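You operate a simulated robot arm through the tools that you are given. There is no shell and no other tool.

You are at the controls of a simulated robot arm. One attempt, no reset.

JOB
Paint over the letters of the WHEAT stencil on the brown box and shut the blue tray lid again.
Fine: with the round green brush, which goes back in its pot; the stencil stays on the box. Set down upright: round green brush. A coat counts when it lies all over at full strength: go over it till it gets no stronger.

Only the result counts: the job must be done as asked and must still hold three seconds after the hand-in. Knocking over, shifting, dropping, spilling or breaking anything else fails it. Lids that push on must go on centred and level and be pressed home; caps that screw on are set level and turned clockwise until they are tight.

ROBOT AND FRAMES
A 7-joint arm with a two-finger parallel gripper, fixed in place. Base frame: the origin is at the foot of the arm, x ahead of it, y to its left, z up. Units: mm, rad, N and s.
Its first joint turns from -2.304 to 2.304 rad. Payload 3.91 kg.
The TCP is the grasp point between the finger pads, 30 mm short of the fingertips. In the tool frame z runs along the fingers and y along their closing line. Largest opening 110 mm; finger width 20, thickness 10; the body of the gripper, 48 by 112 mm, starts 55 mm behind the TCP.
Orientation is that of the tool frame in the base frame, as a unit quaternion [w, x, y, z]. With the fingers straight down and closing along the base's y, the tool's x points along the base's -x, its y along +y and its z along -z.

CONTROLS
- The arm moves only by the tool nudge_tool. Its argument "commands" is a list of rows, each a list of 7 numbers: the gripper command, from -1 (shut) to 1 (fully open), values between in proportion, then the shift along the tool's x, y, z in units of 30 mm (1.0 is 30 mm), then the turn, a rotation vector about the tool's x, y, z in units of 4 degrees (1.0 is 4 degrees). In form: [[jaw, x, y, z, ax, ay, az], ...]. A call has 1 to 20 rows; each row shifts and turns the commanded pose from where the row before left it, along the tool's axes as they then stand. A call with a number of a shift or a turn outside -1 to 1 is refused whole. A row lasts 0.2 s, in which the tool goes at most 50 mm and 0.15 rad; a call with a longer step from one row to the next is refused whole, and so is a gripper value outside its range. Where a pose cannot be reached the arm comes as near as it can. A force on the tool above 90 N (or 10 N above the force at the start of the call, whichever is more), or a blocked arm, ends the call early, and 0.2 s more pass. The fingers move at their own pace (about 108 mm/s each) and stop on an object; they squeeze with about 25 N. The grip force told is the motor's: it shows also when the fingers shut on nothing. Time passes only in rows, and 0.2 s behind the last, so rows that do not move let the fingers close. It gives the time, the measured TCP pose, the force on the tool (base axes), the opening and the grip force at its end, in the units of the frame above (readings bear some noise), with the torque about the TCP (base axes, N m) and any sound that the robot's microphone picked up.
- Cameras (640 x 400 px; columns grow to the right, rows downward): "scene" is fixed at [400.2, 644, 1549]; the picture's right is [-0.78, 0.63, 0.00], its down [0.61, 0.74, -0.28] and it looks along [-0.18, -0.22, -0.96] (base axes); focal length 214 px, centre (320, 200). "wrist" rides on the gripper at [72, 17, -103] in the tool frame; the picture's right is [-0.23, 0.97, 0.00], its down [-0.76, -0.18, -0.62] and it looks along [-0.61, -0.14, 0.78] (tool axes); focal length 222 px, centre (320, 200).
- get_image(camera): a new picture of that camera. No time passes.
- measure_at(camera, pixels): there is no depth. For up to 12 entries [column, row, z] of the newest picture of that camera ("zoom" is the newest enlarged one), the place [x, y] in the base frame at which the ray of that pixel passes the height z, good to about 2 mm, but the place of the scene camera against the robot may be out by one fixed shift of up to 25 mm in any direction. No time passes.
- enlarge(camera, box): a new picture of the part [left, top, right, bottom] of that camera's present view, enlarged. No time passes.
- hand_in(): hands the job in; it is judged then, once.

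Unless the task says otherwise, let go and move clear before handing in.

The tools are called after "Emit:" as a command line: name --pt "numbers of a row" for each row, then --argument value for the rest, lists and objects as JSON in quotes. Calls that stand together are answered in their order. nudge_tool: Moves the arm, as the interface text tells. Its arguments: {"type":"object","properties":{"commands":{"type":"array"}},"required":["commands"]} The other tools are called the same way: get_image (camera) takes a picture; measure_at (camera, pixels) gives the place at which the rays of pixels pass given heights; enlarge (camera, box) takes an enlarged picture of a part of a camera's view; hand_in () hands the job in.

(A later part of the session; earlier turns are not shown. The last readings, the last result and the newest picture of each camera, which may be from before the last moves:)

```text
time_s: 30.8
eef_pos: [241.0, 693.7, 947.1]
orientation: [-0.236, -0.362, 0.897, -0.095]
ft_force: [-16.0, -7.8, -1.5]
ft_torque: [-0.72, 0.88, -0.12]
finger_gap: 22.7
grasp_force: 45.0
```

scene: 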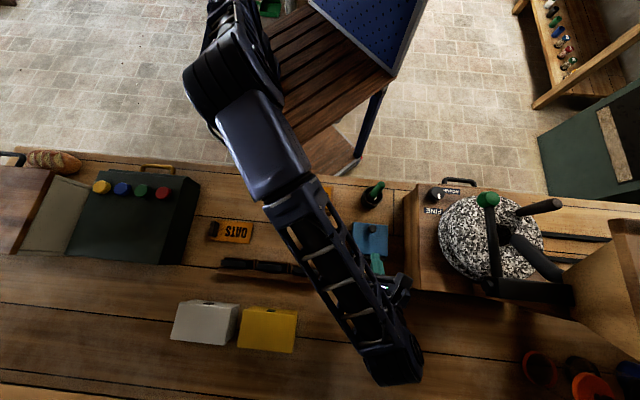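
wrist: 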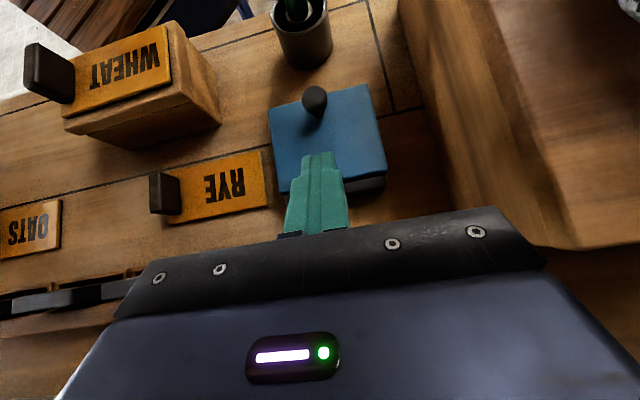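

The force is down to 17 N inward. I'll continue to 40° with a small inward bias.

Emit:
nudge_tool --pt "-1 -0.105 0 -0.213 0 0.5625 0" --pt "-1 -0.105 0 -0.213 0 0.5625 0" --pt "-1 0 0 0 0 0 0"

Emit:
nudge_tool --pt "-1 -0.13 0 -0.205 0 0.5625 0" --pt "-1 -0.13 0 -0.205 0 0.5625 0" --pt "-1 0 0 0 0 0 0"

Emit:
enlarge --camera "wrist" --box '[220, 80, 420, 240]'

```text
time_s: 31.6
eef_pos: [250.1, 701.6, 955.8]
orientation: [-0.271, -0.359, 0.887, -0.11]
ft_force: [-18.5, 0.1, -3.8]
ft_torque: [-0.59, 0.91, -0.24]
finger_gap: 22.7
grasp_force: 44.8
```

```text
time_s: 32.4
eef_pos: [259.6, 711.4, 961.8]
orientation: [-0.306, -0.354, 0.875, -0.124]
ft_force: [-18.5, -3.8, 6.5]
ft_torque: [-0.75, 0.9, -0.24]
finger_gap: 22.9
grasp_force: 45.1
```

```text
2.50 times, centred on (320, 160) of wrist
```

zoom: 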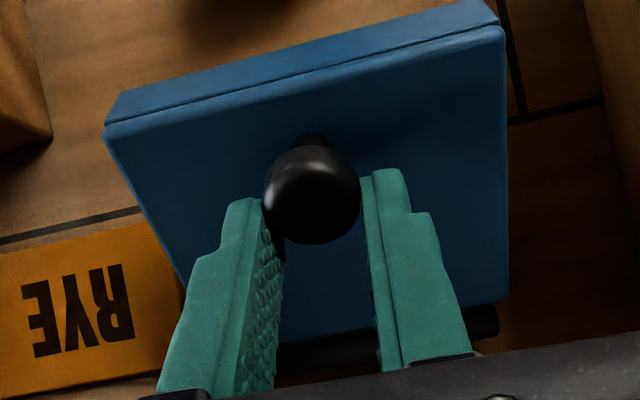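

The lid is past 45°, but the knob has crept a few millimetres toward the inner edge of the pads, at zoom (312,195). The force has a radial part of about 12 N, so I'll enlarge the radius slightly and go on.

Emit:
nudge_tool --pt "-1 -0.133 0.02 -0.205 0 0.5625 0" --pt "-1 -0.133 0.01 -0.205 0 0.5625 0" --pt "-1 0 0 0 0 0 0"

Emit:
enlarge --camera "wrist" --box '[220, 80, 420, 240]'

```text
time_s: 33.2
eef_pos: [269.8, 721.0, 964.8]
orientation: [-0.34, -0.349, 0.862, -0.138]
ft_force: [-14.5, 2.1, -7.5]
ft_torque: [-0.4, 0.59, -0.29]
finger_gap: 22.5
grasp_force: 45.1
```

```text
2.50 times, centred on (320, 160) of wrist
```

zoom: 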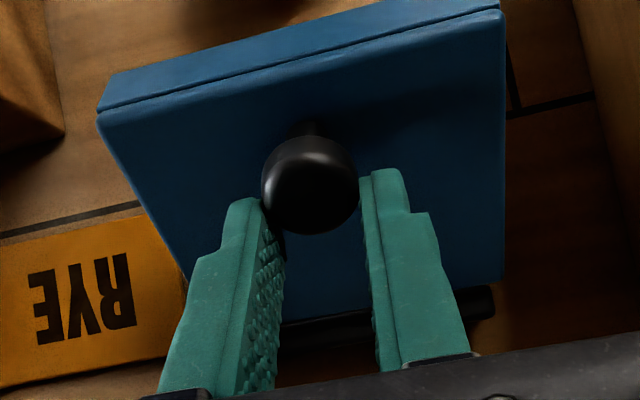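

The knob is sliding toward the fingertips at zoom (310,185). The likely drag is the pads twisting on the knob, so I'll now rotate the tool one-for-one with the lid about the hinge.

Emit:
nudge_tool --pt "-1 -0.157 0.02 -0.151 0 1 0" --pt "-1 -0.157 0.01 -0.151 0 1 0" --pt "-1 0 0 0 0 0 0"

Emit:
enlarge --camera "wrist" --box '[220, 80, 420, 240]'

```text
time_s: 34.0
eef_pos: [278.7, 730.0, 965.3]
orientation: [-0.399, -0.338, 0.837, -0.162]
ft_force: [-3.4, -3.1, 0.4]
ft_torque: [-0.31, 0.21, 0.0]
finger_gap: 22.2
grasp_force: 45.1
```

```text
2.50 times, centred on (320, 160) of wrist
```

zoom: 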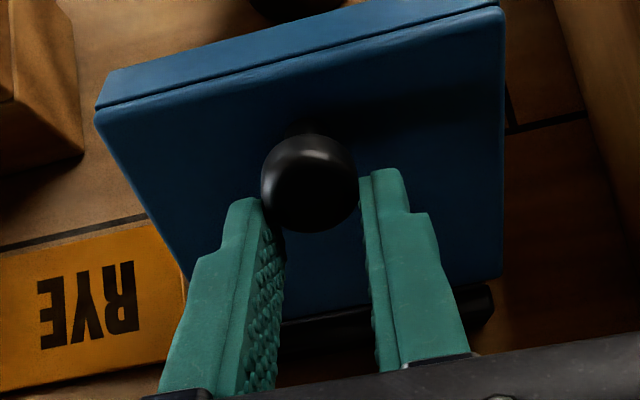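

Rotating one-for-one cut the force to about 5 N, so I'll carry on that way in small groups.

Emit:
nudge_tool --pt "-1 -0.157 0 -0.151 0 1 0" --pt "-1 -0.157 0 -0.151 0 1 0" --pt "-1 0 0 0 0 0 0"

Emit:
enlarge --camera "wrist" --box '[220, 80, 420, 240]'

Emit:
get_image --camera "scene"

```text
time_s: 34.8
eef_pos: [287.8, 740.0, 962.7]
orientation: [-0.457, -0.326, 0.807, -0.185]
ft_force: [3.6, 2.4, 15.6]
ft_torque: [0.08, -0.07, 0.03]
finger_gap: 22.0
grasp_force: 44.7
```

```text
2.50 times, centred on (320, 160) of wrist
```

zoom: 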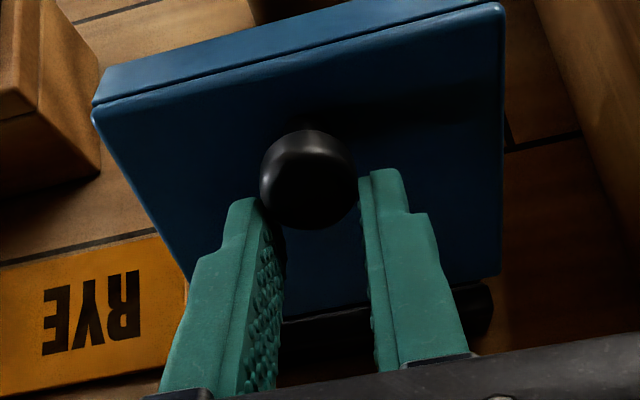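

```text
taken
```

scene: 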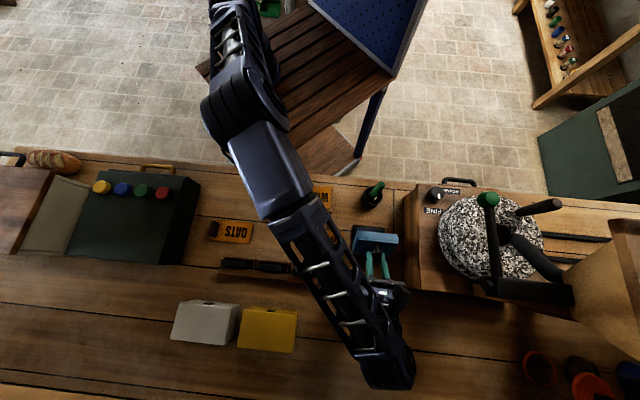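

Force is 15 N upward, so the arc needs to ride slightly higher. I'll check the lid's angle in the scene view before continuing.

Emit:
enlarge --camera "scene" --box '[330, 190, 430, 270]'

Emit:
nudge_tool --pt "-1 -0.122 0 -0.171 0 1 0" --pt "-1 -0.14 0 -0.16 0 1 0" --pt "-1 0 0 0 0 0 0"

Emit:
enlarge --camera "wrist" --box '[220, 80, 420, 240]'

```text
5.00 times, centred on (380, 230) of scene
```

zoom: 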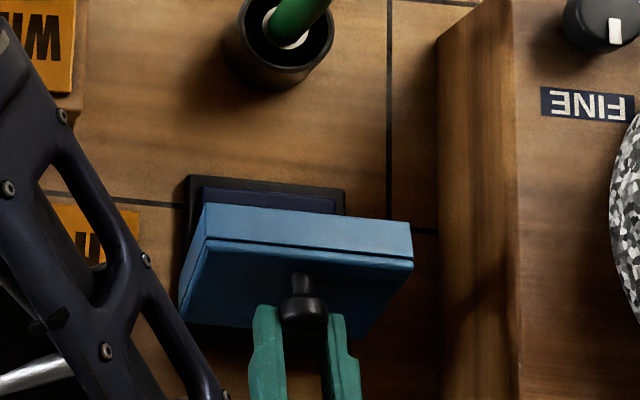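

```text
time_s: 35.6
eef_pos: [287.1, 740.3, 956.2]
orientation: [-0.456, -0.324, 0.807, -0.186]
ft_force: [3.1, 1.7, -8.9]
ft_torque: [-0.5, 0.51, 0.0]
finger_gap: 5.3
grasp_force: 39.1
out of reach, approached as far as the arm can: row 1, 2
```

```text
2.50 times, centred on (320, 160) of wrist
```

zoom: 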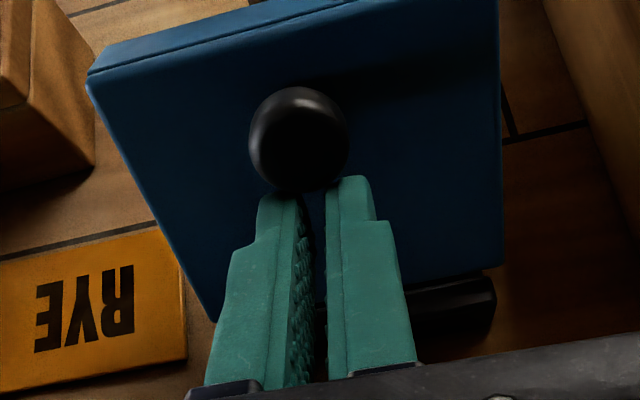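

The arm has run out of tilt at about 59°, and the fingers slipped to a 5 mm gap, but the lid still appears held up. I'll check the scene view before the next move.

Emit:
enlarge --camera "scene" --box '[330, 190, 430, 270]'

Emit:
enlarge --camera "wrist" --box '[270, 90, 370, 170]'

```text
5.00 times, centred on (380, 230) of scene
```

zoom: 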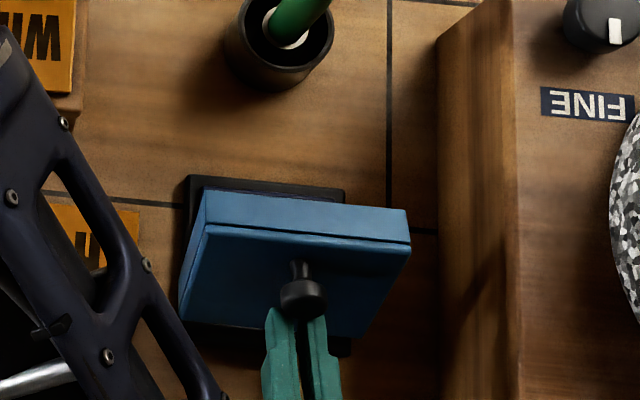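

```text
5.00 times, centred on (320, 130) of wrist
```

zoom: 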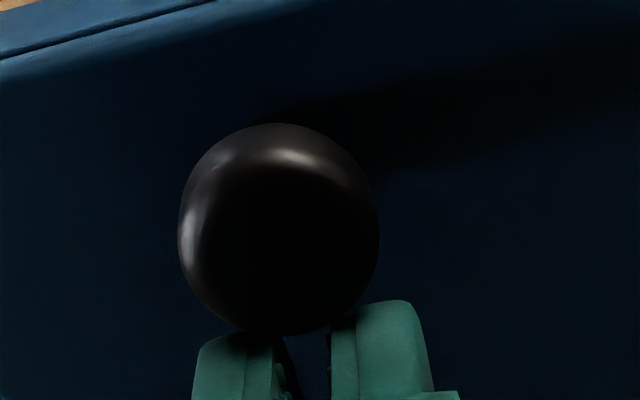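

The lid rests at about 60° with the fingertips pinching the knob's edge, and the arm can't tilt further from here. I'll lower it gently back along the same arc, then retry from a tool attitude with more tilt range.

Emit:
nudge_tool --pt "-1 0.145 0 0.163 0 -1 0" --pt "-1 0.145 0 0.163 0 -1 0" --pt "-1 0.145 0 0.163 0 -1 0" --pt "-1 0 0 0 0 0 0"

Emit:
enlarge --camera "wrist" --box '[220, 80, 420, 240]'

Emit:
enlarge --camera "scene" --box '[330, 190, 430, 270]'

```text
time_s: 36.6
eef_pos: [274.5, 726.6, 963.9]
orientation: [-0.37, -0.344, 0.85, -0.15]
ft_force: [-0.8, -0.5, 0.5]
ft_torque: [0.0, -0.02, 0.02]
finger_gap: 0.0
grasp_force: 38.0
```

```text
2.50 times, centred on (320, 160) of wrist
```

zoom: 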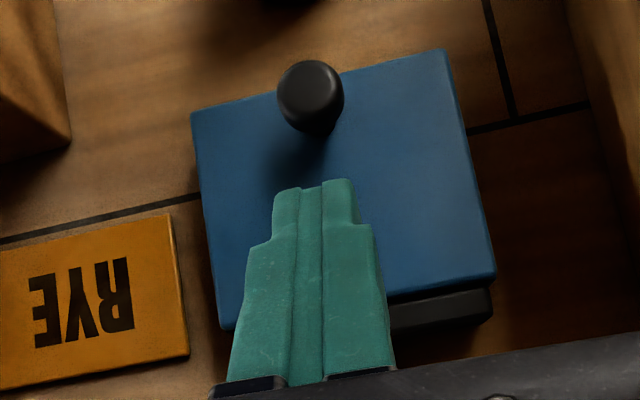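

```text
5.00 times, centred on (380, 230) of scene
```

zoom: 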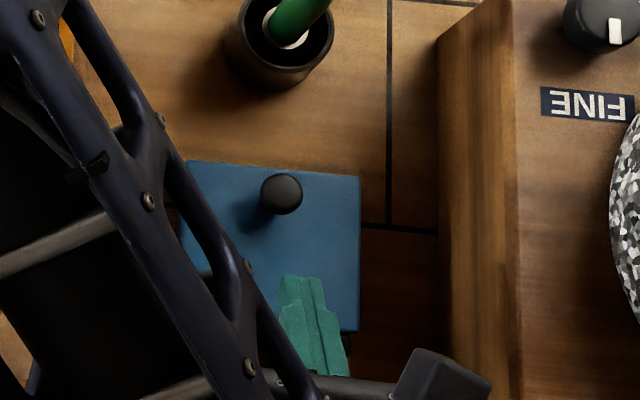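

The lid has dropped shut again, undamaged. Gripping the lid by its two side edges would let it pivot freely with the fingers vertical, if it's narrower than the 110 mm opening, so I'll measure its width.

Emit:
measure_at --camera "zoom" --pixels '[[188, 160, 878], [360, 178, 878], [358, 330, 878], [281, 192, 897]]'

Emit:
enlarge --camera "wrist" --box '[270, 80, 440, 220]'

```text
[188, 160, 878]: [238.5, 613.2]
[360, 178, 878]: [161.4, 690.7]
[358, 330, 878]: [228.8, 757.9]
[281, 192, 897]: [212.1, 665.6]
```

```text
2.86 times, centred on (355, 150) of wrist
```

zoom: 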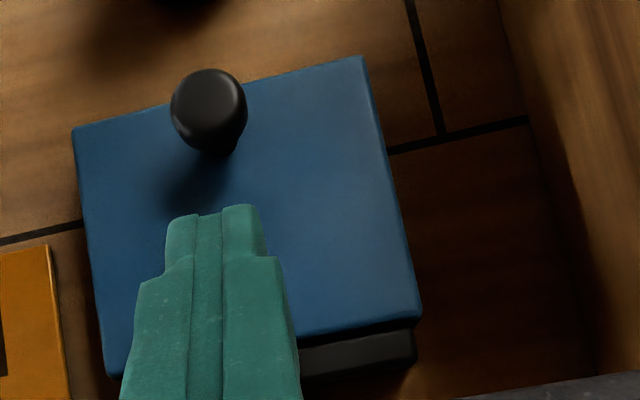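

By the scene camera the lid is about 109 mm wide, too tight for a side grip. Instead I'll hold the knob rigidly and start tilted 30° toward the robot, giving about 89° of rotation. The camera must face outward to miss the brush, so I'll rise, level the tool and begin turning it 180°.

Emit:
nudge_tool --pt "0.1 0.731 0 -0.682 0 0 0" --pt "0.1 0.731 0 -0.682 0 0 0" --pt "0.1 0.731 0 -0.682 0 0 0" --pt "0.1 0 0 0 0 -1 0" --pt "0.1 0 0 0 0 -1 0" --pt "0.1 0 0 0 0 -1 0" --pt "0.1 0 0 0 0 -1 0" --pt "0.1 0 0 0 0 -1 0" --pt "0.1 0 0 0 0 -1 0" --pt "0.1 0 0 0 0 -1 0" --pt "0.1 0 0 0 0 -1 0" --pt "0.1 0 0 0 0 -1 0" --pt "0.1 0 0 0 0 -1 0" --pt "0.1 0 0 0 0 -1 0" --pt "0.1 0 0 0 0 -0.7 0"

Emit:
nudge_tool --pt "0.1 0 0 0 0 0 1" --pt "0.1 0 0 0 0 0 1" --pt "0.1 0 0 0 0 0 1" --pt "0.1 0 0 0 0 0 1" --pt "0.1 0 0 0 0 0 1" --pt "0.1 0 0 0 0 0 1" --pt "0.1 0 0 0 0 0 1" --pt "0.1 0 0 0 0 0 1" --pt "0.1 0 0 0 0 0 1" --pt "0.1 0 0 0 0 0 1" --pt "0.1 0 0 0 0 0 1" --pt "0.1 0 0 0 0 0 1" --pt "0.1 0 0 0 0 0 1" --pt "0.1 0 0 0 0 0 1" --pt "0.1 0 0 0 0 0 1" --pt "0.1 0 0 0 0 0 1" --pt "0.1 0 0 0 0 0 1" --pt "0.1 0 0 0 0 0 1" --pt "0.1 0 0 0 0 0 1" --pt "0.1 0 0 0 0 0 1"

```text
time_s: 39.8
eef_pos: [272.9, 725.9, 1054.4]
orientation: [-0.001, -0.375, 0.927, 0.0]
ft_force: [-0.7, 0.6, -0.3]
ft_torque: [0.03, 0.03, -0.01]
finger_gap: 60.4
grasp_force: 0.0
```

```text
time_s: 44.0
eef_pos: [273.7, 725.3, 1054.1]
orientation: [0.0, 0.31, 0.951, -0.002]
ft_force: [-0.9, 0.6, 0.3]
ft_torque: [0.01, 0.02, -0.02]
finger_gap: 60.3
grasp_force: 0.1
```

The turn works so far: 80° done with no reach warning. I'll continue another 80°.

Emit:
nudge_tool --pt "0.1 0 0 0 0 0 1" --pt "0.1 0 0 0 0 0 1" --pt "0.1 0 0 0 0 0 1" --pt "0.1 0 0 0 0 0 1" --pt "0.1 0 0 0 0 0 1" --pt "0.1 0 0 0 0 0 1" --pt "0.1 0 0 0 0 0 1" --pt "0.1 0 0 0 0 0 1" --pt "0.1 0 0 0 0 0 1" --pt "0.1 0 0 0 0 0 1" --pt "0.1 0 0 0 0 0 1" --pt "0.1 0 0 0 0 0 1" --pt "0.1 0 0 0 0 0 1" --pt "0.1 0 0 0 0 0 1" --pt "0.1 0 0 0 0 0 1" --pt "0.1 0 0 0 0 0 1" --pt "0.1 0 0 0 0 0 1" --pt "0.1 0 0 0 0 0 1" --pt "0.1 0 0 0 0 0 1" --pt "0.1 0 0 0 0 0 1"

```text
time_s: 48.2
eef_pos: [273.3, 726.8, 1055.7]
orientation: [0.0, 0.848, 0.53, -0.002]
ft_force: [-1.0, -0.8, -0.1]
ft_torque: [0.01, 0.06, 0.01]
finger_gap: 60.5
grasp_force: 0.1
```

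Only 20° remain. I'll finish the turn, slightly past to match the tray's 42–43° yaw, and look.

Emit:
nudge_tool --pt "0.1 0 0 0 0 0 1" --pt "0.1 0 0 0 0 0 1" --pt "0.1 0 0 0 0 0 1" --pt "0.1 0 0 0 0 0 1" --pt "0.1 0 0 0 0 0 1" --pt "0.1 0 0 0 0 0 0.3" --pt "0.1 0 0 0 0 0 0"

Emit:
get_image --camera "wrist"

Emit:
get_image --camera "scene"

```text
time_s: 49.8
eef_pos: [273.1, 726.5, 1055.3]
orientation: [0.0, 0.927, 0.376, -0.002]
ft_force: [-0.3, 0.8, 0.0]
ft_torque: [-0.02, 0.0, 0.03]
finger_gap: 60.6
grasp_force: 0.1
```

```text
taken
```

wrist: 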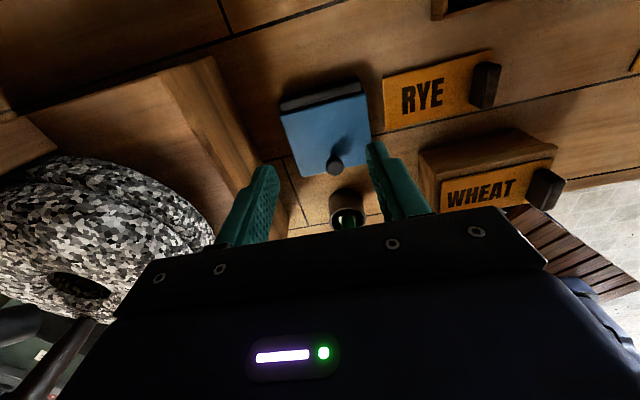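

```text
taken
```

scene: 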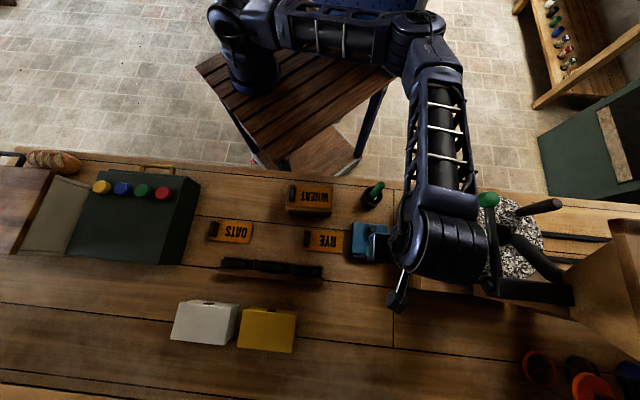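

The camera now faces outward, but the arm has swung its elbow over the mill side, and the wrist housing at scene (450,245) is near the green crank handle at (487,200). I'll check that clearance before moving.

Emit:
enlarge --camera "scene" --box '[340, 20, 580, 320]'

Emit:
enlarge --camera "wrist" --box '[0, 100, 320, 400]'

```text
1.33 times, centred on (460, 170) of scene
```

zoom: 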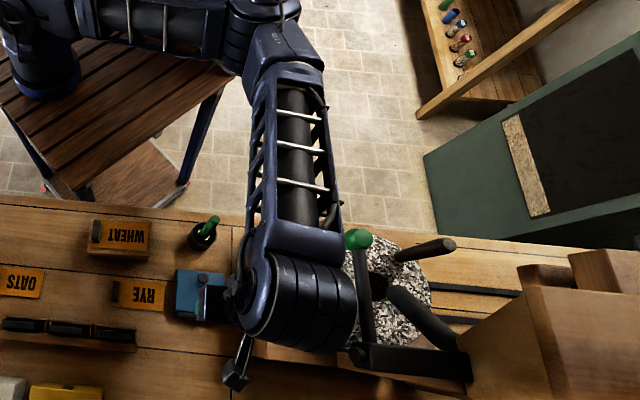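

```text
1.33 times, centred on (160, 250) of wrist
```

zoom: 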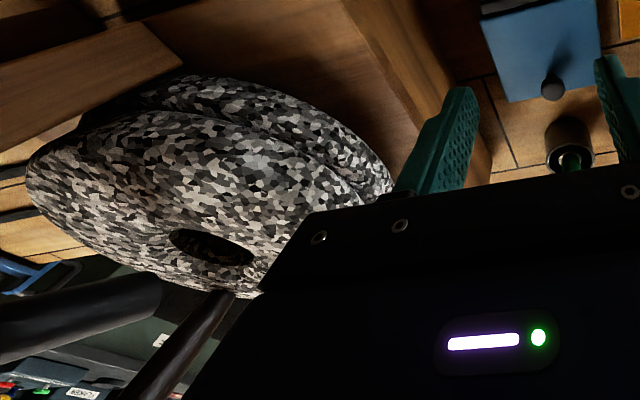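

I'll compare the position of the wrist housing with the crank handle at plausible heights.

Emit:
measure_at --camera "scene" --pixels '[[450, 245, 1200], [450, 245, 1250], [450, 245, 1300], [486, 245, 1250], [486, 245, 1300], [487, 200, 1182], [490, 285, 1100], [455, 260, 1250]]'

```text
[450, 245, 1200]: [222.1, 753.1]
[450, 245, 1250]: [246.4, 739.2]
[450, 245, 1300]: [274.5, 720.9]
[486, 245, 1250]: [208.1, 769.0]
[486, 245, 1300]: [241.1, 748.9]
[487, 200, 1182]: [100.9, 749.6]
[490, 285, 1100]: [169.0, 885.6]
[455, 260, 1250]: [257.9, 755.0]
```

The wrist housing sits directly above the tool, about 175 mm from the crank, but with the elbow on the mill side the outward tilt would sweep the forearm over the mill. I'll unwind the turn and try rotating the other way, so the elbow stays on the free side.

Emit:
nudge_tool --pt "0.1 0 0 0 0 0 -1" --pt "0.1 0 0 0 0 0 -1" --pt "0.1 0 0 0 0 0 -1" --pt "0.1 0 0 0 0 0 -1" --pt "0.1 0 0 0 0 0 -1" --pt "0.1 0 0 0 0 0 -1" --pt "0.1 0 0 0 0 0 -1" --pt "0.1 0 0 0 0 0 -1" --pt "0.1 0 0 0 0 0 -1" --pt "0.1 0 0 0 0 0 -1" --pt "0.1 0 0 0 0 0 -1" --pt "0.1 0 0 0 0 0 -1" --pt "0.1 0 0 0 0 0 -1" --pt "0.1 0 0 0 0 0 -1" --pt "0.1 0 0 0 0 0 -1" --pt "0.1 0 0 0 0 0 -1" --pt "0.1 0 0 0 0 0 -1" --pt "0.1 0 0 0 0 0 -1" --pt "0.1 0 0 0 0 0 -1" --pt "0.1 0 0 0 0 0 -1"

Emit:
nudge_tool --pt "0.1 0 0 0 0 0 -1" --pt "0.1 0 0 0 0 0 -1" --pt "0.1 0 0 0 0 0 -1" --pt "0.1 0 0 0 0 0 -1" --pt "0.1 0 0 0 0 0 -1" --pt "0.1 0 0 0 0 0 -1" --pt "0.1 0 0 0 0 0 -1" --pt "0.1 0 0 0 0 0 -1" --pt "0.1 0 0 0 0 0 -1" --pt "0.1 0 0 0 0 0 -1" --pt "0.1 0 0 0 0 0 -1" --pt "0.1 0 0 0 0 0 -1" --pt "0.1 0 0 0 0 0 -1" --pt "0.1 0 0 0 0 0 -1" --pt "0.1 0 0 0 0 0 -1" --pt "0.1 0 0 0 0 0 -1" --pt "0.1 0 0 0 0 0 -1" --pt "0.1 0 0 0 0 0 -1" --pt "0.1 0 0 0 0 0 -1" --pt "0.1 0 0 0 0 0 -1"

Emit:
nudge_tool --pt "0.1 0 0 0 0 0 -1" --pt "0.1 0 0 0 0 0 -1" --pt "0.1 0 0 0 0 0 -1" --pt "0.1 0 0 0 0 0 -1" --pt "0.1 0 0 0 0 0 -1" --pt "0.1 0 0 0 0 0 -1" --pt "0.1 0 0 0 0 0 -1" --pt "0.1 0 0 0 0 0 -1" --pt "0.1 0 0 0 0 0 -1" --pt "0.1 0 0 0 0 0 -1" --pt "0.1 0 0 0 0 0 -1" --pt "0.1 0 0 0 0 0 -1" --pt "0.1 0 0 0 0 0 -1" --pt "0.1 0 0 0 0 0 -1" --pt "0.1 0 0 0 0 0 -1" --pt "0.1 0 0 0 0 0 -1" --pt "0.1 0 0 0 0 0 -1" --pt "0.1 0 0 0 0 0 -1" --pt "0.1 0 0 0 0 0 -1" --pt "0.1 0 0 0 0 0 -1"

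Emit:
get_image --camera "scene"

```text
time_s: 54.0
eef_pos: [271.9, 727.0, 1054.4]
orientation: [-0.001, 0.478, 0.879, -0.002]
ft_force: [-0.3, -0.4, 0.1]
ft_torque: [-0.02, 0.0, -0.02]
finger_gap: 60.7
grasp_force: 0.0
```

```text
time_s: 58.2
eef_pos: [272.4, 726.0, 1055.1]
orientation: [-0.002, -0.199, 0.98, -0.001]
ft_force: [-1.0, 1.1, -0.2]
ft_torque: [0.05, 0.01, 0.0]
finger_gap: 60.5
grasp_force: 0.0
```

```text
time_s: 62.4
eef_pos: [273.0, 725.9, 1053.5]
orientation: [0.002, 0.782, -0.624, 0.0]
ft_force: [-0.5, -0.3, -0.6]
ft_torque: [-0.04, 0.01, -0.03]
finger_gap: 60.6
grasp_force: 0.2
```

```text
taken
```

scene: 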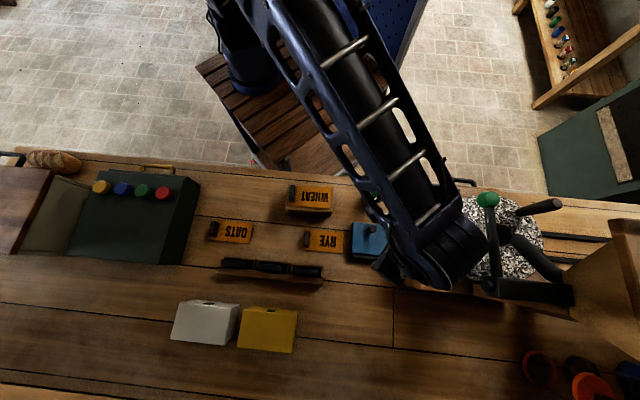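

This way the forearm stays on the free side. About 120° remain, so I'll do 80° and check again.

Emit:
nudge_tool --pt "0.1 0 0 0 0 0 -1" --pt "0.1 0 0 0 0 0 -1" --pt "0.1 0 0 0 0 0 -1" --pt "0.1 0 0 0 0 0 -1" --pt "0.1 0 0 0 0 0 -1" --pt "0.1 0 0 0 0 0 -1" --pt "0.1 0 0 0 0 0 -1" --pt "0.1 0 0 0 0 0 -1" --pt "0.1 0 0 0 0 0 -1" --pt "0.1 0 0 0 0 0 -1" --pt "0.1 0 0 0 0 0 -1" --pt "0.1 0 0 0 0 0 -1" --pt "0.1 0 0 0 0 0 -1" --pt "0.1 0 0 0 0 0 -1" --pt "0.1 0 0 0 0 0 -1" --pt "0.1 0 0 0 0 0 -1" --pt "0.1 0 0 0 0 0 -1" --pt "0.1 0 0 0 0 0 -1" --pt "0.1 0 0 0 0 0 -1" --pt "0.1 0 0 0 0 0 -1"

Emit:
get_image --camera "scene"

```text
time_s: 66.6
eef_pos: [273.0, 726.5, 1054.9]
orientation: [0.002, 1.0, 0.025, -0.001]
ft_force: [-0.8, 0.1, 0.0]
ft_torque: [-0.02, 0.01, 0.02]
finger_gap: 60.3
grasp_force: 0.1
```

```text
taken
```

scene: 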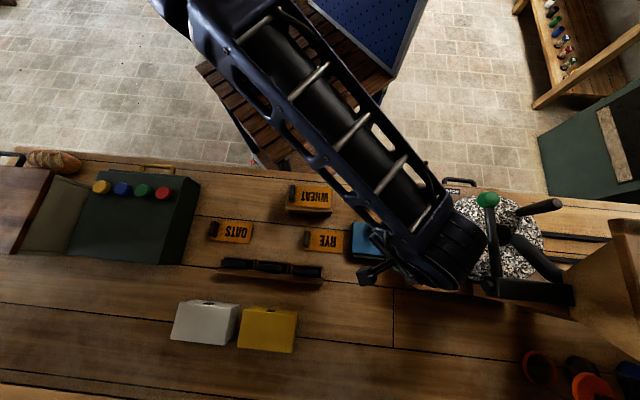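

The arm configuration still looks good. I'll turn the last 40°.

Emit:
nudge_tool --pt "0.1 0 0 0 0 0 -1" --pt "0.1 0 0 0 0 0 -1" --pt "0.1 0 0 0 0 0 -1" --pt "0.1 0 0 0 0 0 -1" --pt "0.1 0 0 0 0 0 -1" --pt "0.1 0 0 0 0 0 -1" --pt "0.1 0 0 0 0 0 -1" --pt "0.1 0 0 0 0 0 -1" --pt "0.1 0 0 0 0 0 -1" --pt "0.1 0 0 0 0 0 -1" --pt "0.1 0 0 0 0 0 0"

Emit:
get_image --camera "scene"

Emit:
get_image --camera "wrist"

```text
time_s: 69.0
eef_pos: [272.7, 727.2, 1055.1]
orientation: [0.001, 0.931, 0.365, -0.002]
ft_force: [0.2, 0.1, 0.0]
ft_torque: [-0.04, -0.02, -0.01]
finger_gap: 60.6
grasp_force: 0.1
```

```text
taken
```

scene: 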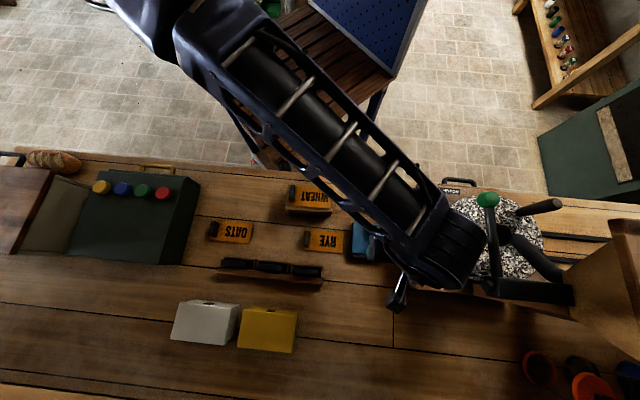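

```text
taken
```

wrist: 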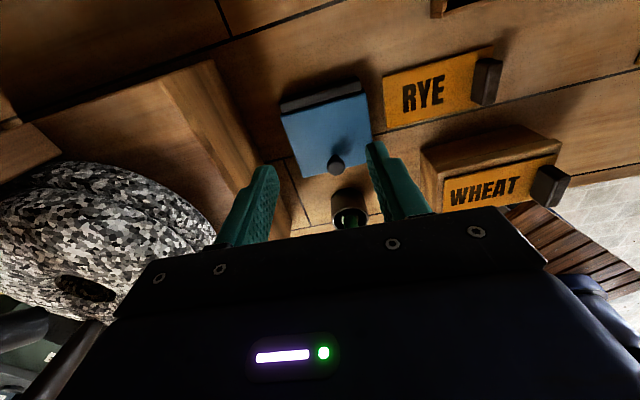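

The tool has turned 180° with the forearm on the free side. I'll now move above the knob and tilt the tool top 30° toward the robot, then check before lowering.

Emit:
nudge_tool --pt "0.1 -0.98 0.06 0 0 0 0" --pt "0.1 -0.98 0.06 0 0 0 0" --pt "0.1 -0.98 0.05 0 0 0 0" --pt "0.1 0 0 0 0 1 0" --pt "0.1 0 0 0 0 1 0" --pt "0.1 0 0 0 0 1 0" --pt "0.1 0 0 0 0 1 0" --pt "0.1 0 0 0 0 1 0" --pt "0.1 0 0 0 0 1 0" --pt "0.1 0 0 0 0 1 0" --pt "0.1 0 0 0 0 0.5 0" --pt "0.1 0 0 0 0 0 0"

Emit:
get_image --camera "scene"

Emit:
get_image --camera "wrist"

```text
time_s: 71.6
eef_pos: [212.1, 662.4, 1054.4]
orientation: [-0.094, 0.9, 0.352, 0.239]
ft_force: [0.2, 0.2, -0.5]
ft_torque: [-0.04, -0.01, 0.01]
finger_gap: 60.3
grasp_force: 0.0
```

```text
taken
```

scene: 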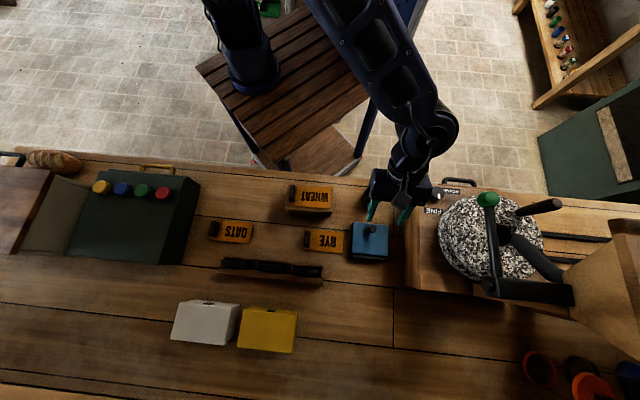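

```text
taken
```

wrist: 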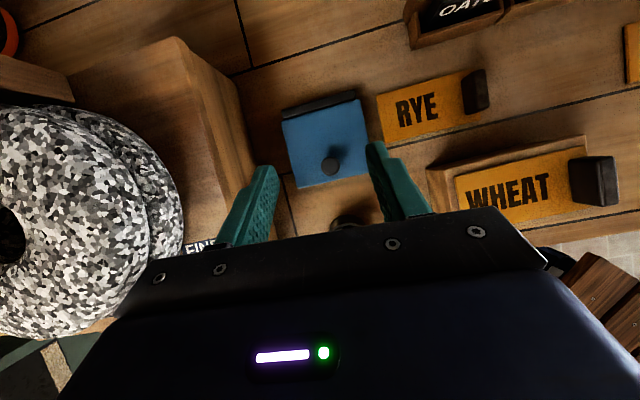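

All clear, with the knob at wrist (331,166). I'll come straight down about 104 mm and look again.

Emit:
nudge_tool --pt "0.1 -0.433 0 0.75 0 0 0" --pt "0.1 -0.433 0 0.75 0 0 0" --pt "0.1 -0.433 0 0.75 0 0 0" --pt "0.1 -0.433 0 0.75 0 0 0" --pt "0.1 0 0 0 0 0 0"

Emit:
enlarge --camera "scene" --box '[320, 150, 440, 270]'

Emit:
enlarge --camera "wrist" --box '[220, 60, 420, 240]'

```text
time_s: 72.8
eef_pos: [211.1, 662.6, 949.4]
orientation: [-0.094, 0.9, 0.353, 0.239]
ft_force: [0.5, 0.9, 0.3]
ft_torque: [0.01, 0.01, 0.02]
finger_gap: 60.4
grasp_force: 0.1
```

```text
3.33 times, centred on (380, 210) of scene
```

zoom: 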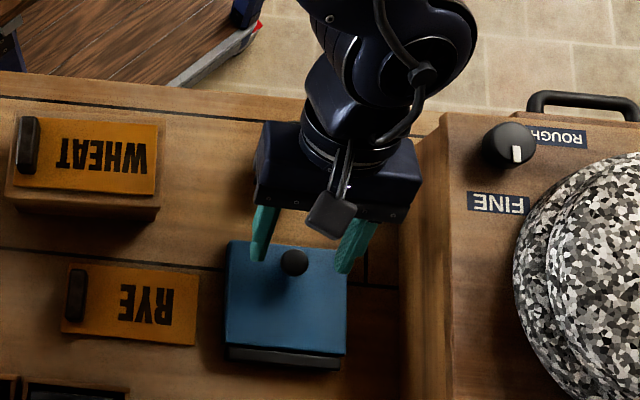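

```text
2.22 times, centred on (320, 150) of wrist
```

zoom: 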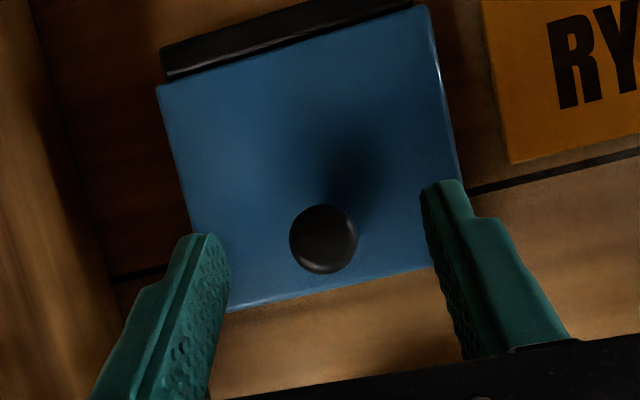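

The fingers straddle the knob at zoom (324,238), but the gripper's back would come within about 12 mm of the brush. I'll measure the knob, then reduce the tilt by 4° for margin.

Emit:
measure_at --camera "zoom" --pixels '[[324, 238, 895], [324, 238, 885], [324, 238, 899], [160, 88, 878], [428, 8, 878], [228, 312, 878], [455, 180, 878]]'

Emit:
nudge_tool --pt "0.1 0 0 0 0 -1 0" --pt "0.1 0 0 0 0 0 0"

Emit:
enlarge --camera "wrist" --box '[220, 60, 420, 240]'

```text
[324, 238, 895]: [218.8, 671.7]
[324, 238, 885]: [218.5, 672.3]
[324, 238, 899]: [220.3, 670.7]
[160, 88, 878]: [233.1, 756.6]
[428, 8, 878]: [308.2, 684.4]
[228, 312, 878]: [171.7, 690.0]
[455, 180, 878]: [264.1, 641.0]
```

```text
time_s: 73.4
eef_pos: [211.2, 662.7, 949.5]
orientation: [-0.082, 0.907, 0.356, 0.208]
ft_force: [-0.5, 0.0, -0.5]
ft_torque: [0.0, 0.0, 0.02]
finger_gap: 60.5
grasp_force: 0.1
```

```text
2.22 times, centred on (320, 150) of wrist
```

zoom: 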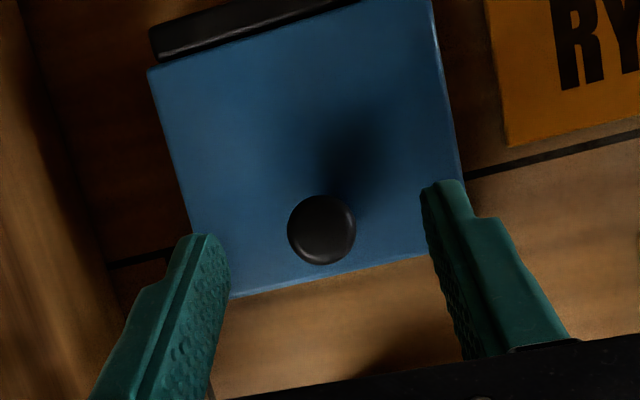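

The knob is at (219.3,671.3). I'll lower to grasp depth in three steps and check contact force.

Emit:
nudge_tool --pt "0.1 -0.152 -0.009 0.367 0 0 0" --pt "0.1 -0.152 -0.009 0.367 0 0 0" --pt "0.1 -0.152 -0.009 0.367 0 0 0" --pt "0.1 0 0 0 0 0 0"

Emit:
enlarge --camera "wrist" --box '[220, 60, 420, 240]'

Emit:
enlarge --camera "scene" --box '[330, 160, 430, 260]'

```text
time_s: 74.4
eef_pos: [213.1, 664.8, 915.1]
orientation: [-0.081, 0.908, 0.355, 0.208]
ft_force: [0.1, 0.6, 0.0]
ft_torque: [0.01, 0.0, 0.01]
finger_gap: 60.7
grasp_force: 0.0
```

```text
2.22 times, centred on (320, 150) of wrist
```

zoom: 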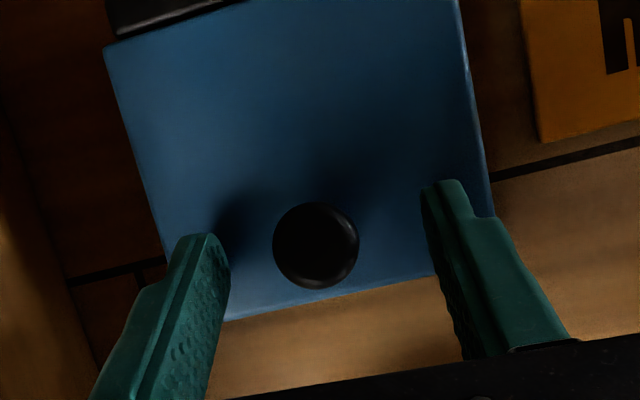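

```text
4.00 times, centred on (380, 210) of scene
```

zoom: 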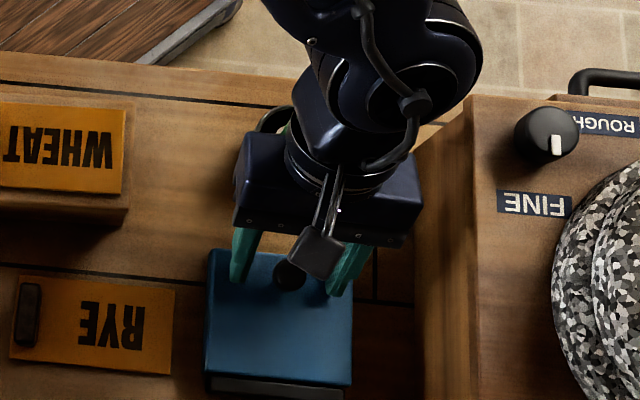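

No contact yet. Knob is at zoom (316,245), so I'll measure it again to check sideways centring before closing.

Emit:
enlarge --camera "wrist" --box '[220, 60, 420, 240]'

Emit:
measure_at --camera "zoom" --pixels '[[316, 245, 899], [316, 245, 894], [274, 245, 894], [359, 245, 894], [205, 237, 889], [430, 190, 889]]'

```text
2.22 times, centred on (320, 150) of wrist
```

zoom: 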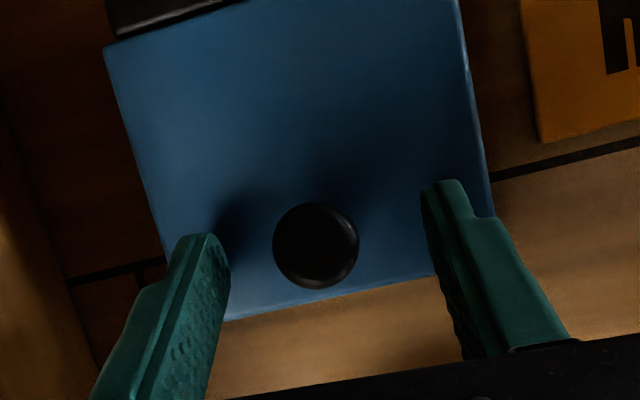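

```text
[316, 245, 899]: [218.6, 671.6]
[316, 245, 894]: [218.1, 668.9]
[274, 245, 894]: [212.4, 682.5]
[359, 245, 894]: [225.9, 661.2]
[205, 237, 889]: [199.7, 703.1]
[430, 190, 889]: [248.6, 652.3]
```

The knob is within 1 mm of centre. I'll go 2 mm lower and slightly inward, then close on it.

Emit:
nudge_tool --pt "0.1 -0.074 -0.015 0.038 0 0 0" --pt "0.1 0 0 0 0 0 0" --pt "-0.4 0 0 0 0 0 0" --pt "-1 0 0 0 0 0 0" --pt "-1 0 0 0 0 0 0" --pt "-1 0 0 0 0 0 0" --pt "-1 0 0 0 0 0 0"

Emit:
enlarge --camera "wrist" --box '[220, 60, 420, 240]'

```text
time_s: 76.0
eef_pos: [210.7, 664.5, 912.8]
orientation: [-0.081, 0.908, 0.355, 0.209]
ft_force: [3.0, -7.0, 0.5]
ft_torque: [-0.16, 0.0, -0.11]
finger_gap: 22.9
grasp_force: 44.7
```

```text
2.22 times, centred on (320, 150) of wrist
```

zoom: 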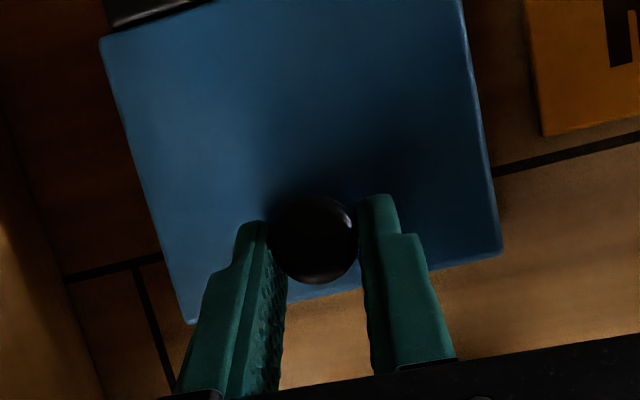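

The grip is centred: 22.9 mm gap and about 8 N. I'll rotate tool and lid together about the hinge, 16° first.

Emit:
nudge_tool --pt "-1 0.179 0.01 -0.136 0 -1 0" --pt "-1 0.179 0.01 -0.136 0 -1 0" --pt "-1 0.179 0 -0.136 0 -1 0" --pt "-1 0.179 0 -0.136 0 -1 0" --pt "-1 0 0 0 0 0 0"

Emit:
enlarge --camera "wrist" --box '[220, 60, 420, 240]'

```text
time_s: 77.2
eef_pos: [220.8, 671.7, 936.7]
orientation: [-0.032, 0.927, 0.365, 0.079]
ft_force: [-19.3, -17.5, 19.7]
ft_torque: [0.03, -0.07, -0.05]
finger_gap: 22.6
grasp_force: 45.3
```

```text
2.22 times, centred on (320, 150) of wrist
```

zoom: 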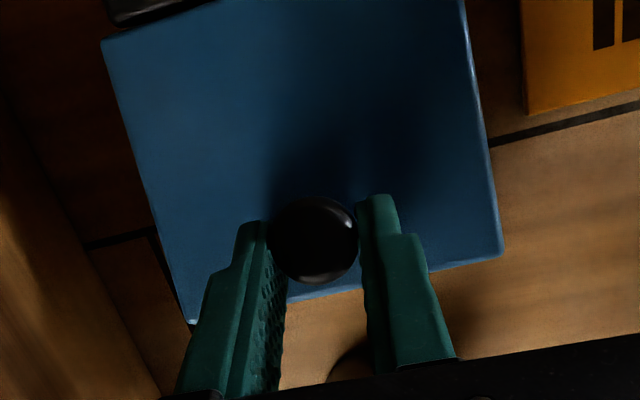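

A purely radial force of about 32 N shows the hinge is higher than I assumed, near lid-top level. I'll correct for that, update the pivot and go on.

Emit:
nudge_tool --pt "-1 -0.071 0 -0.052 0 0 0" --pt "-1 0.164 0 -0.152 0 -1 0" --pt "-1 0.164 0 -0.152 0 -1 0" --pt "-1 0 0 0 0 0 0"

Emit:
nudge_tool --pt "-1 0.164 0 -0.152 0 -1 0" --pt "-1 0.164 0 -0.152 0 -1 0" --pt "-1 0 0 0 0 0 0"

Emit:
enlarge --camera "wrist" --box '[220, 60, 420, 240]'

```text
time_s: 78.2
eef_pos: [227.0, 678.5, 947.2]
orientation: [-0.006, 0.931, 0.365, 0.014]
ft_force: [-10.6, 26.4, -19.5]
ft_torque: [-0.02, 0.72, 0.02]
finger_gap: 23.0
grasp_force: 44.7
```

```text
time_s: 79.0
eef_pos: [234.1, 685.6, 957.5]
orientation: [0.02, 0.929, 0.365, -0.05]
ft_force: [-6.9, 34.6, -16.4]
ft_torque: [0.81, -0.1, -0.01]
finger_gap: 23.0
grasp_force: 45.0
```

```text
2.22 times, centred on (320, 150) of wrist
```

zoom: 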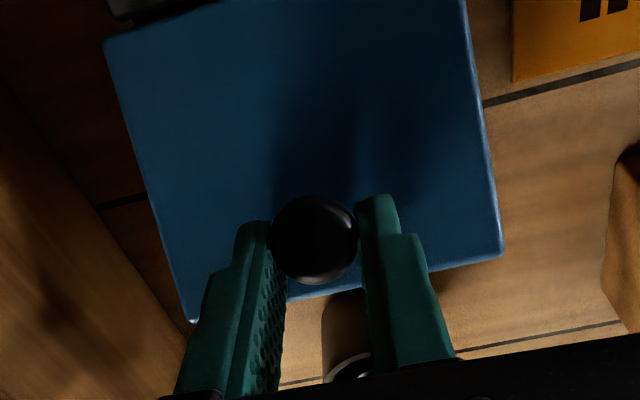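

Now it's about 25 N the other way radially plus 30 N sideways, so I overcorrected. I'll halve the pivot change, shift 2 mm toward −y and continue.

Emit:
nudge_tool --pt "-1 0.046 -0.07 0.032 0 0 0" --pt "-1 0.169 0 -0.147 0 -1 0" --pt "-1 0.169 0 -0.147 0 -1 0" --pt "-1 0 0 0 0 0 0"

Emit:
nudge_tool --pt "-1 0.169 0 -0.147 0 -1 0" --pt "-1 0.169 0 -0.147 0 -1 0" --pt "-1 0 0 0 0 0 0"

Emit:
enlarge --camera "wrist" --box '[220, 60, 420, 240]'

```text
time_s: 80.0
eef_pos: [241.8, 694.0, 963.8]
orientation: [0.045, 0.924, 0.362, -0.115]
ft_force: [2.1, -23.6, 24.5]
ft_torque: [-0.38, -0.21, -0.05]
finger_gap: 22.6
grasp_force: 45.2
```

```text
time_s: 80.8
eef_pos: [249.6, 703.0, 969.2]
orientation: [0.07, 0.914, 0.358, -0.179]
ft_force: [0.5, -21.2, 24.6]
ft_torque: [-0.53, 0.11, -0.01]
finger_gap: 22.8
grasp_force: 45.2
```

```text
2.22 times, centred on (320, 150) of wrist
```

zoom: 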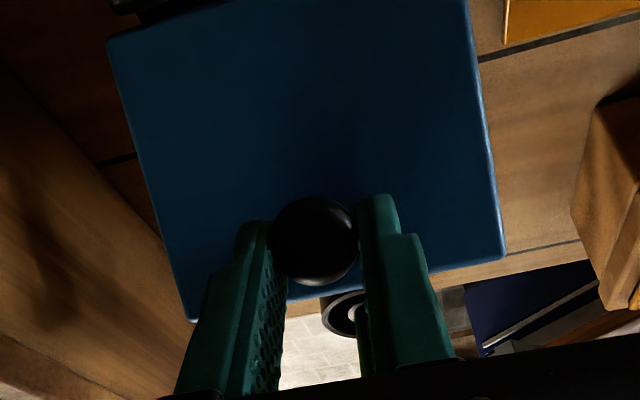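

The grip is holding exactly, with the lid at about 48°. Radial force is 28 N and steady, so the pivot rate is right; I'll apply a half-size correction and continue.

Emit:
nudge_tool --pt "-1 -0.024 0.022 -0.018 0 0 0" --pt "-1 0.169 0 -0.147 0 -1 0" --pt "-1 0.169 0 -0.147 0 -1 0" --pt "-1 0.169 0 -0.147 0 -1 0" --pt "-1 0 0 0 0 0 0"

Emit:
enlarge --camera "scene" --box '[330, 160, 470, 270]'

```text
time_s: 82.0
eef_pos: [263.8, 715.6, 975.7]
orientation: [0.106, 0.89, 0.349, -0.274]
ft_force: [-14.8, 28.3, 17.7]
ft_torque: [1.21, -0.43, -0.31]
finger_gap: 23.2
grasp_force: 44.9
```

```text
3.64 times, centred on (400, 215) of scene
```

zoom: 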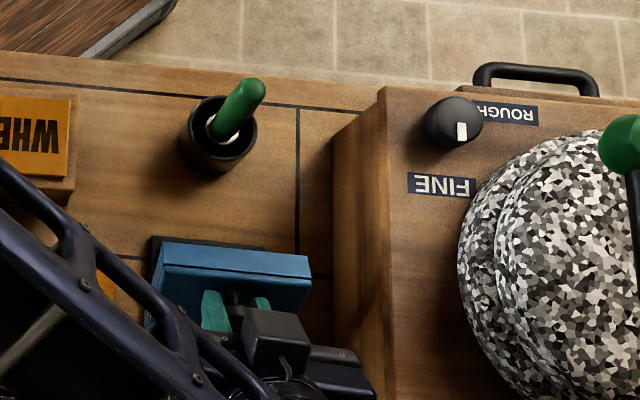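

The lid is near 60°, grip 23 mm and holding. I'll trim the sideways offset slightly and continue.

Emit:
nudge_tool --pt "-1 -0.008 -0.02 -0.012 0 0 0" --pt "-1 0.169 0 -0.147 0 -1 0" --pt "-1 0.169 0 -0.147 0 -1 0" --pt "-1 0.169 0 -0.147 0 -1 0" --pt "-1 0 0 0 0 0 0"

Emit:
enlarge --camera "wrist" --box '[220, 60, 420, 240]'

```text
time_s: 83.2
eef_pos: [277.4, 729.9, 975.1]
orientation: [0.143, 0.855, 0.337, -0.367]
ft_force: [-28.5, 24.5, 20.6]
ft_torque: [0.16, 0.69, -0.35]
finger_gap: 23.1
grasp_force: 45.3
```

```text
2.22 times, centred on (320, 150) of wrist
```

zoom: 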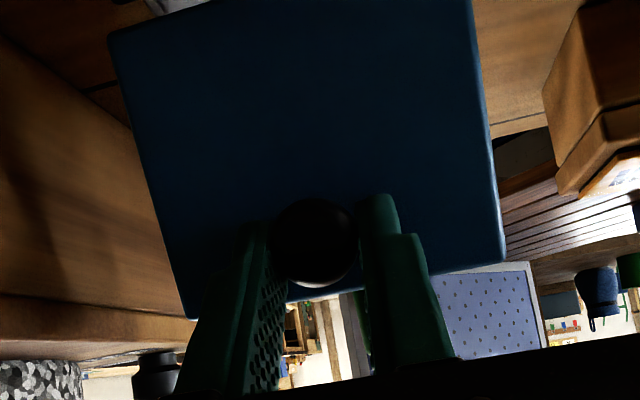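

The lid is at about 72° and firmly held. I'll trim sideways and upward and go another 12°.

Emit:
nudge_tool --pt "-1 -0.017 -0.03 -0.016 0 0 0" --pt "-1 0.169 0 -0.147 0 -1 0" --pt "-1 0.169 0 -0.147 0 -1 0" --pt "-1 0 0 0 0 0 0"

Emit:
nudge_tool --pt "-1 0.169 0 -0.147 0 -1 0" --pt "-1 0 0 0 0 0 0"

Emit:
get_image --camera "scene"

Emit:
enlarge --camera "scene" --box '[330, 190, 430, 290]'

```text
time_s: 84.2
eef_pos: [288.2, 738.5, 975.2]
orientation: [0.166, 0.829, 0.325, -0.424]
ft_force: [-29.1, 21.2, 22.4]
ft_torque: [-0.27, 1.03, -0.39]
finger_gap: 22.9
grasp_force: 45.2
```

```text
time_s: 84.8
eef_pos: [292.4, 743.9, 974.0]
orientation: [0.178, 0.813, 0.319, -0.453]
ft_force: [-26.7, 24.7, 22.5]
ft_torque: [-0.19, 0.86, -0.47]
finger_gap: 22.6
grasp_force: 44.9
```

```text
taken
```

scene: 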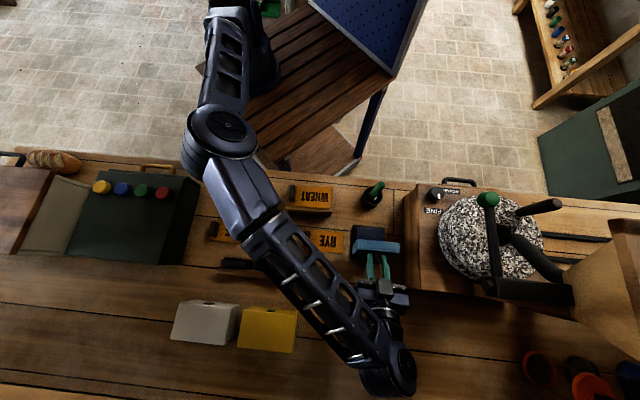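

```text
4.00 times, centred on (380, 240) of scene
```

zoom: 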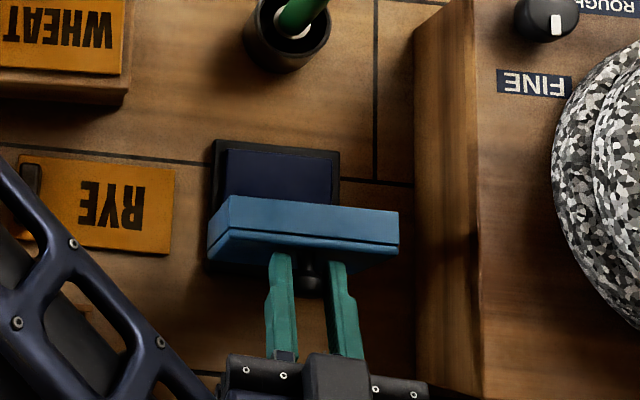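

The lid is near 84° and the dark ink inside is visible. I'll try another 4° step and watch the reach limit.

Emit:
nudge_tool --pt "-1 0.169 -0.01 -0.147 0 -1 0" --pt "-1 0 0 0 0 0 0"

```text
time_s: 85.4
eef_pos: [291.8, 744.1, 972.6]
orientation: [0.177, 0.814, 0.319, -0.452]
ft_force: [-28.2, 27.0, 20.6]
ft_torque: [0.04, 0.7, -0.46]
finger_gap: 23.1
grasp_force: 45.1
out of reach, approached as far as the arm can: row 1
```

The arm is at its tilt limit. I'll undo that last step to see where the commanded pose really stands.

Emit:
nudge_tool --pt "-1 -0.158 0.01 0.158 0 1 0" --pt "-1 0 0 0 0 0 0"

```text
time_s: 86.0
eef_pos: [287.4, 739.5, 973.6]
orientation: [0.166, 0.829, 0.325, -0.423]
ft_force: [-27.4, 31.1, 17.0]
ft_torque: [0.42, 0.4, -0.51]
finger_gap: 23.1
grasp_force: 44.9
```

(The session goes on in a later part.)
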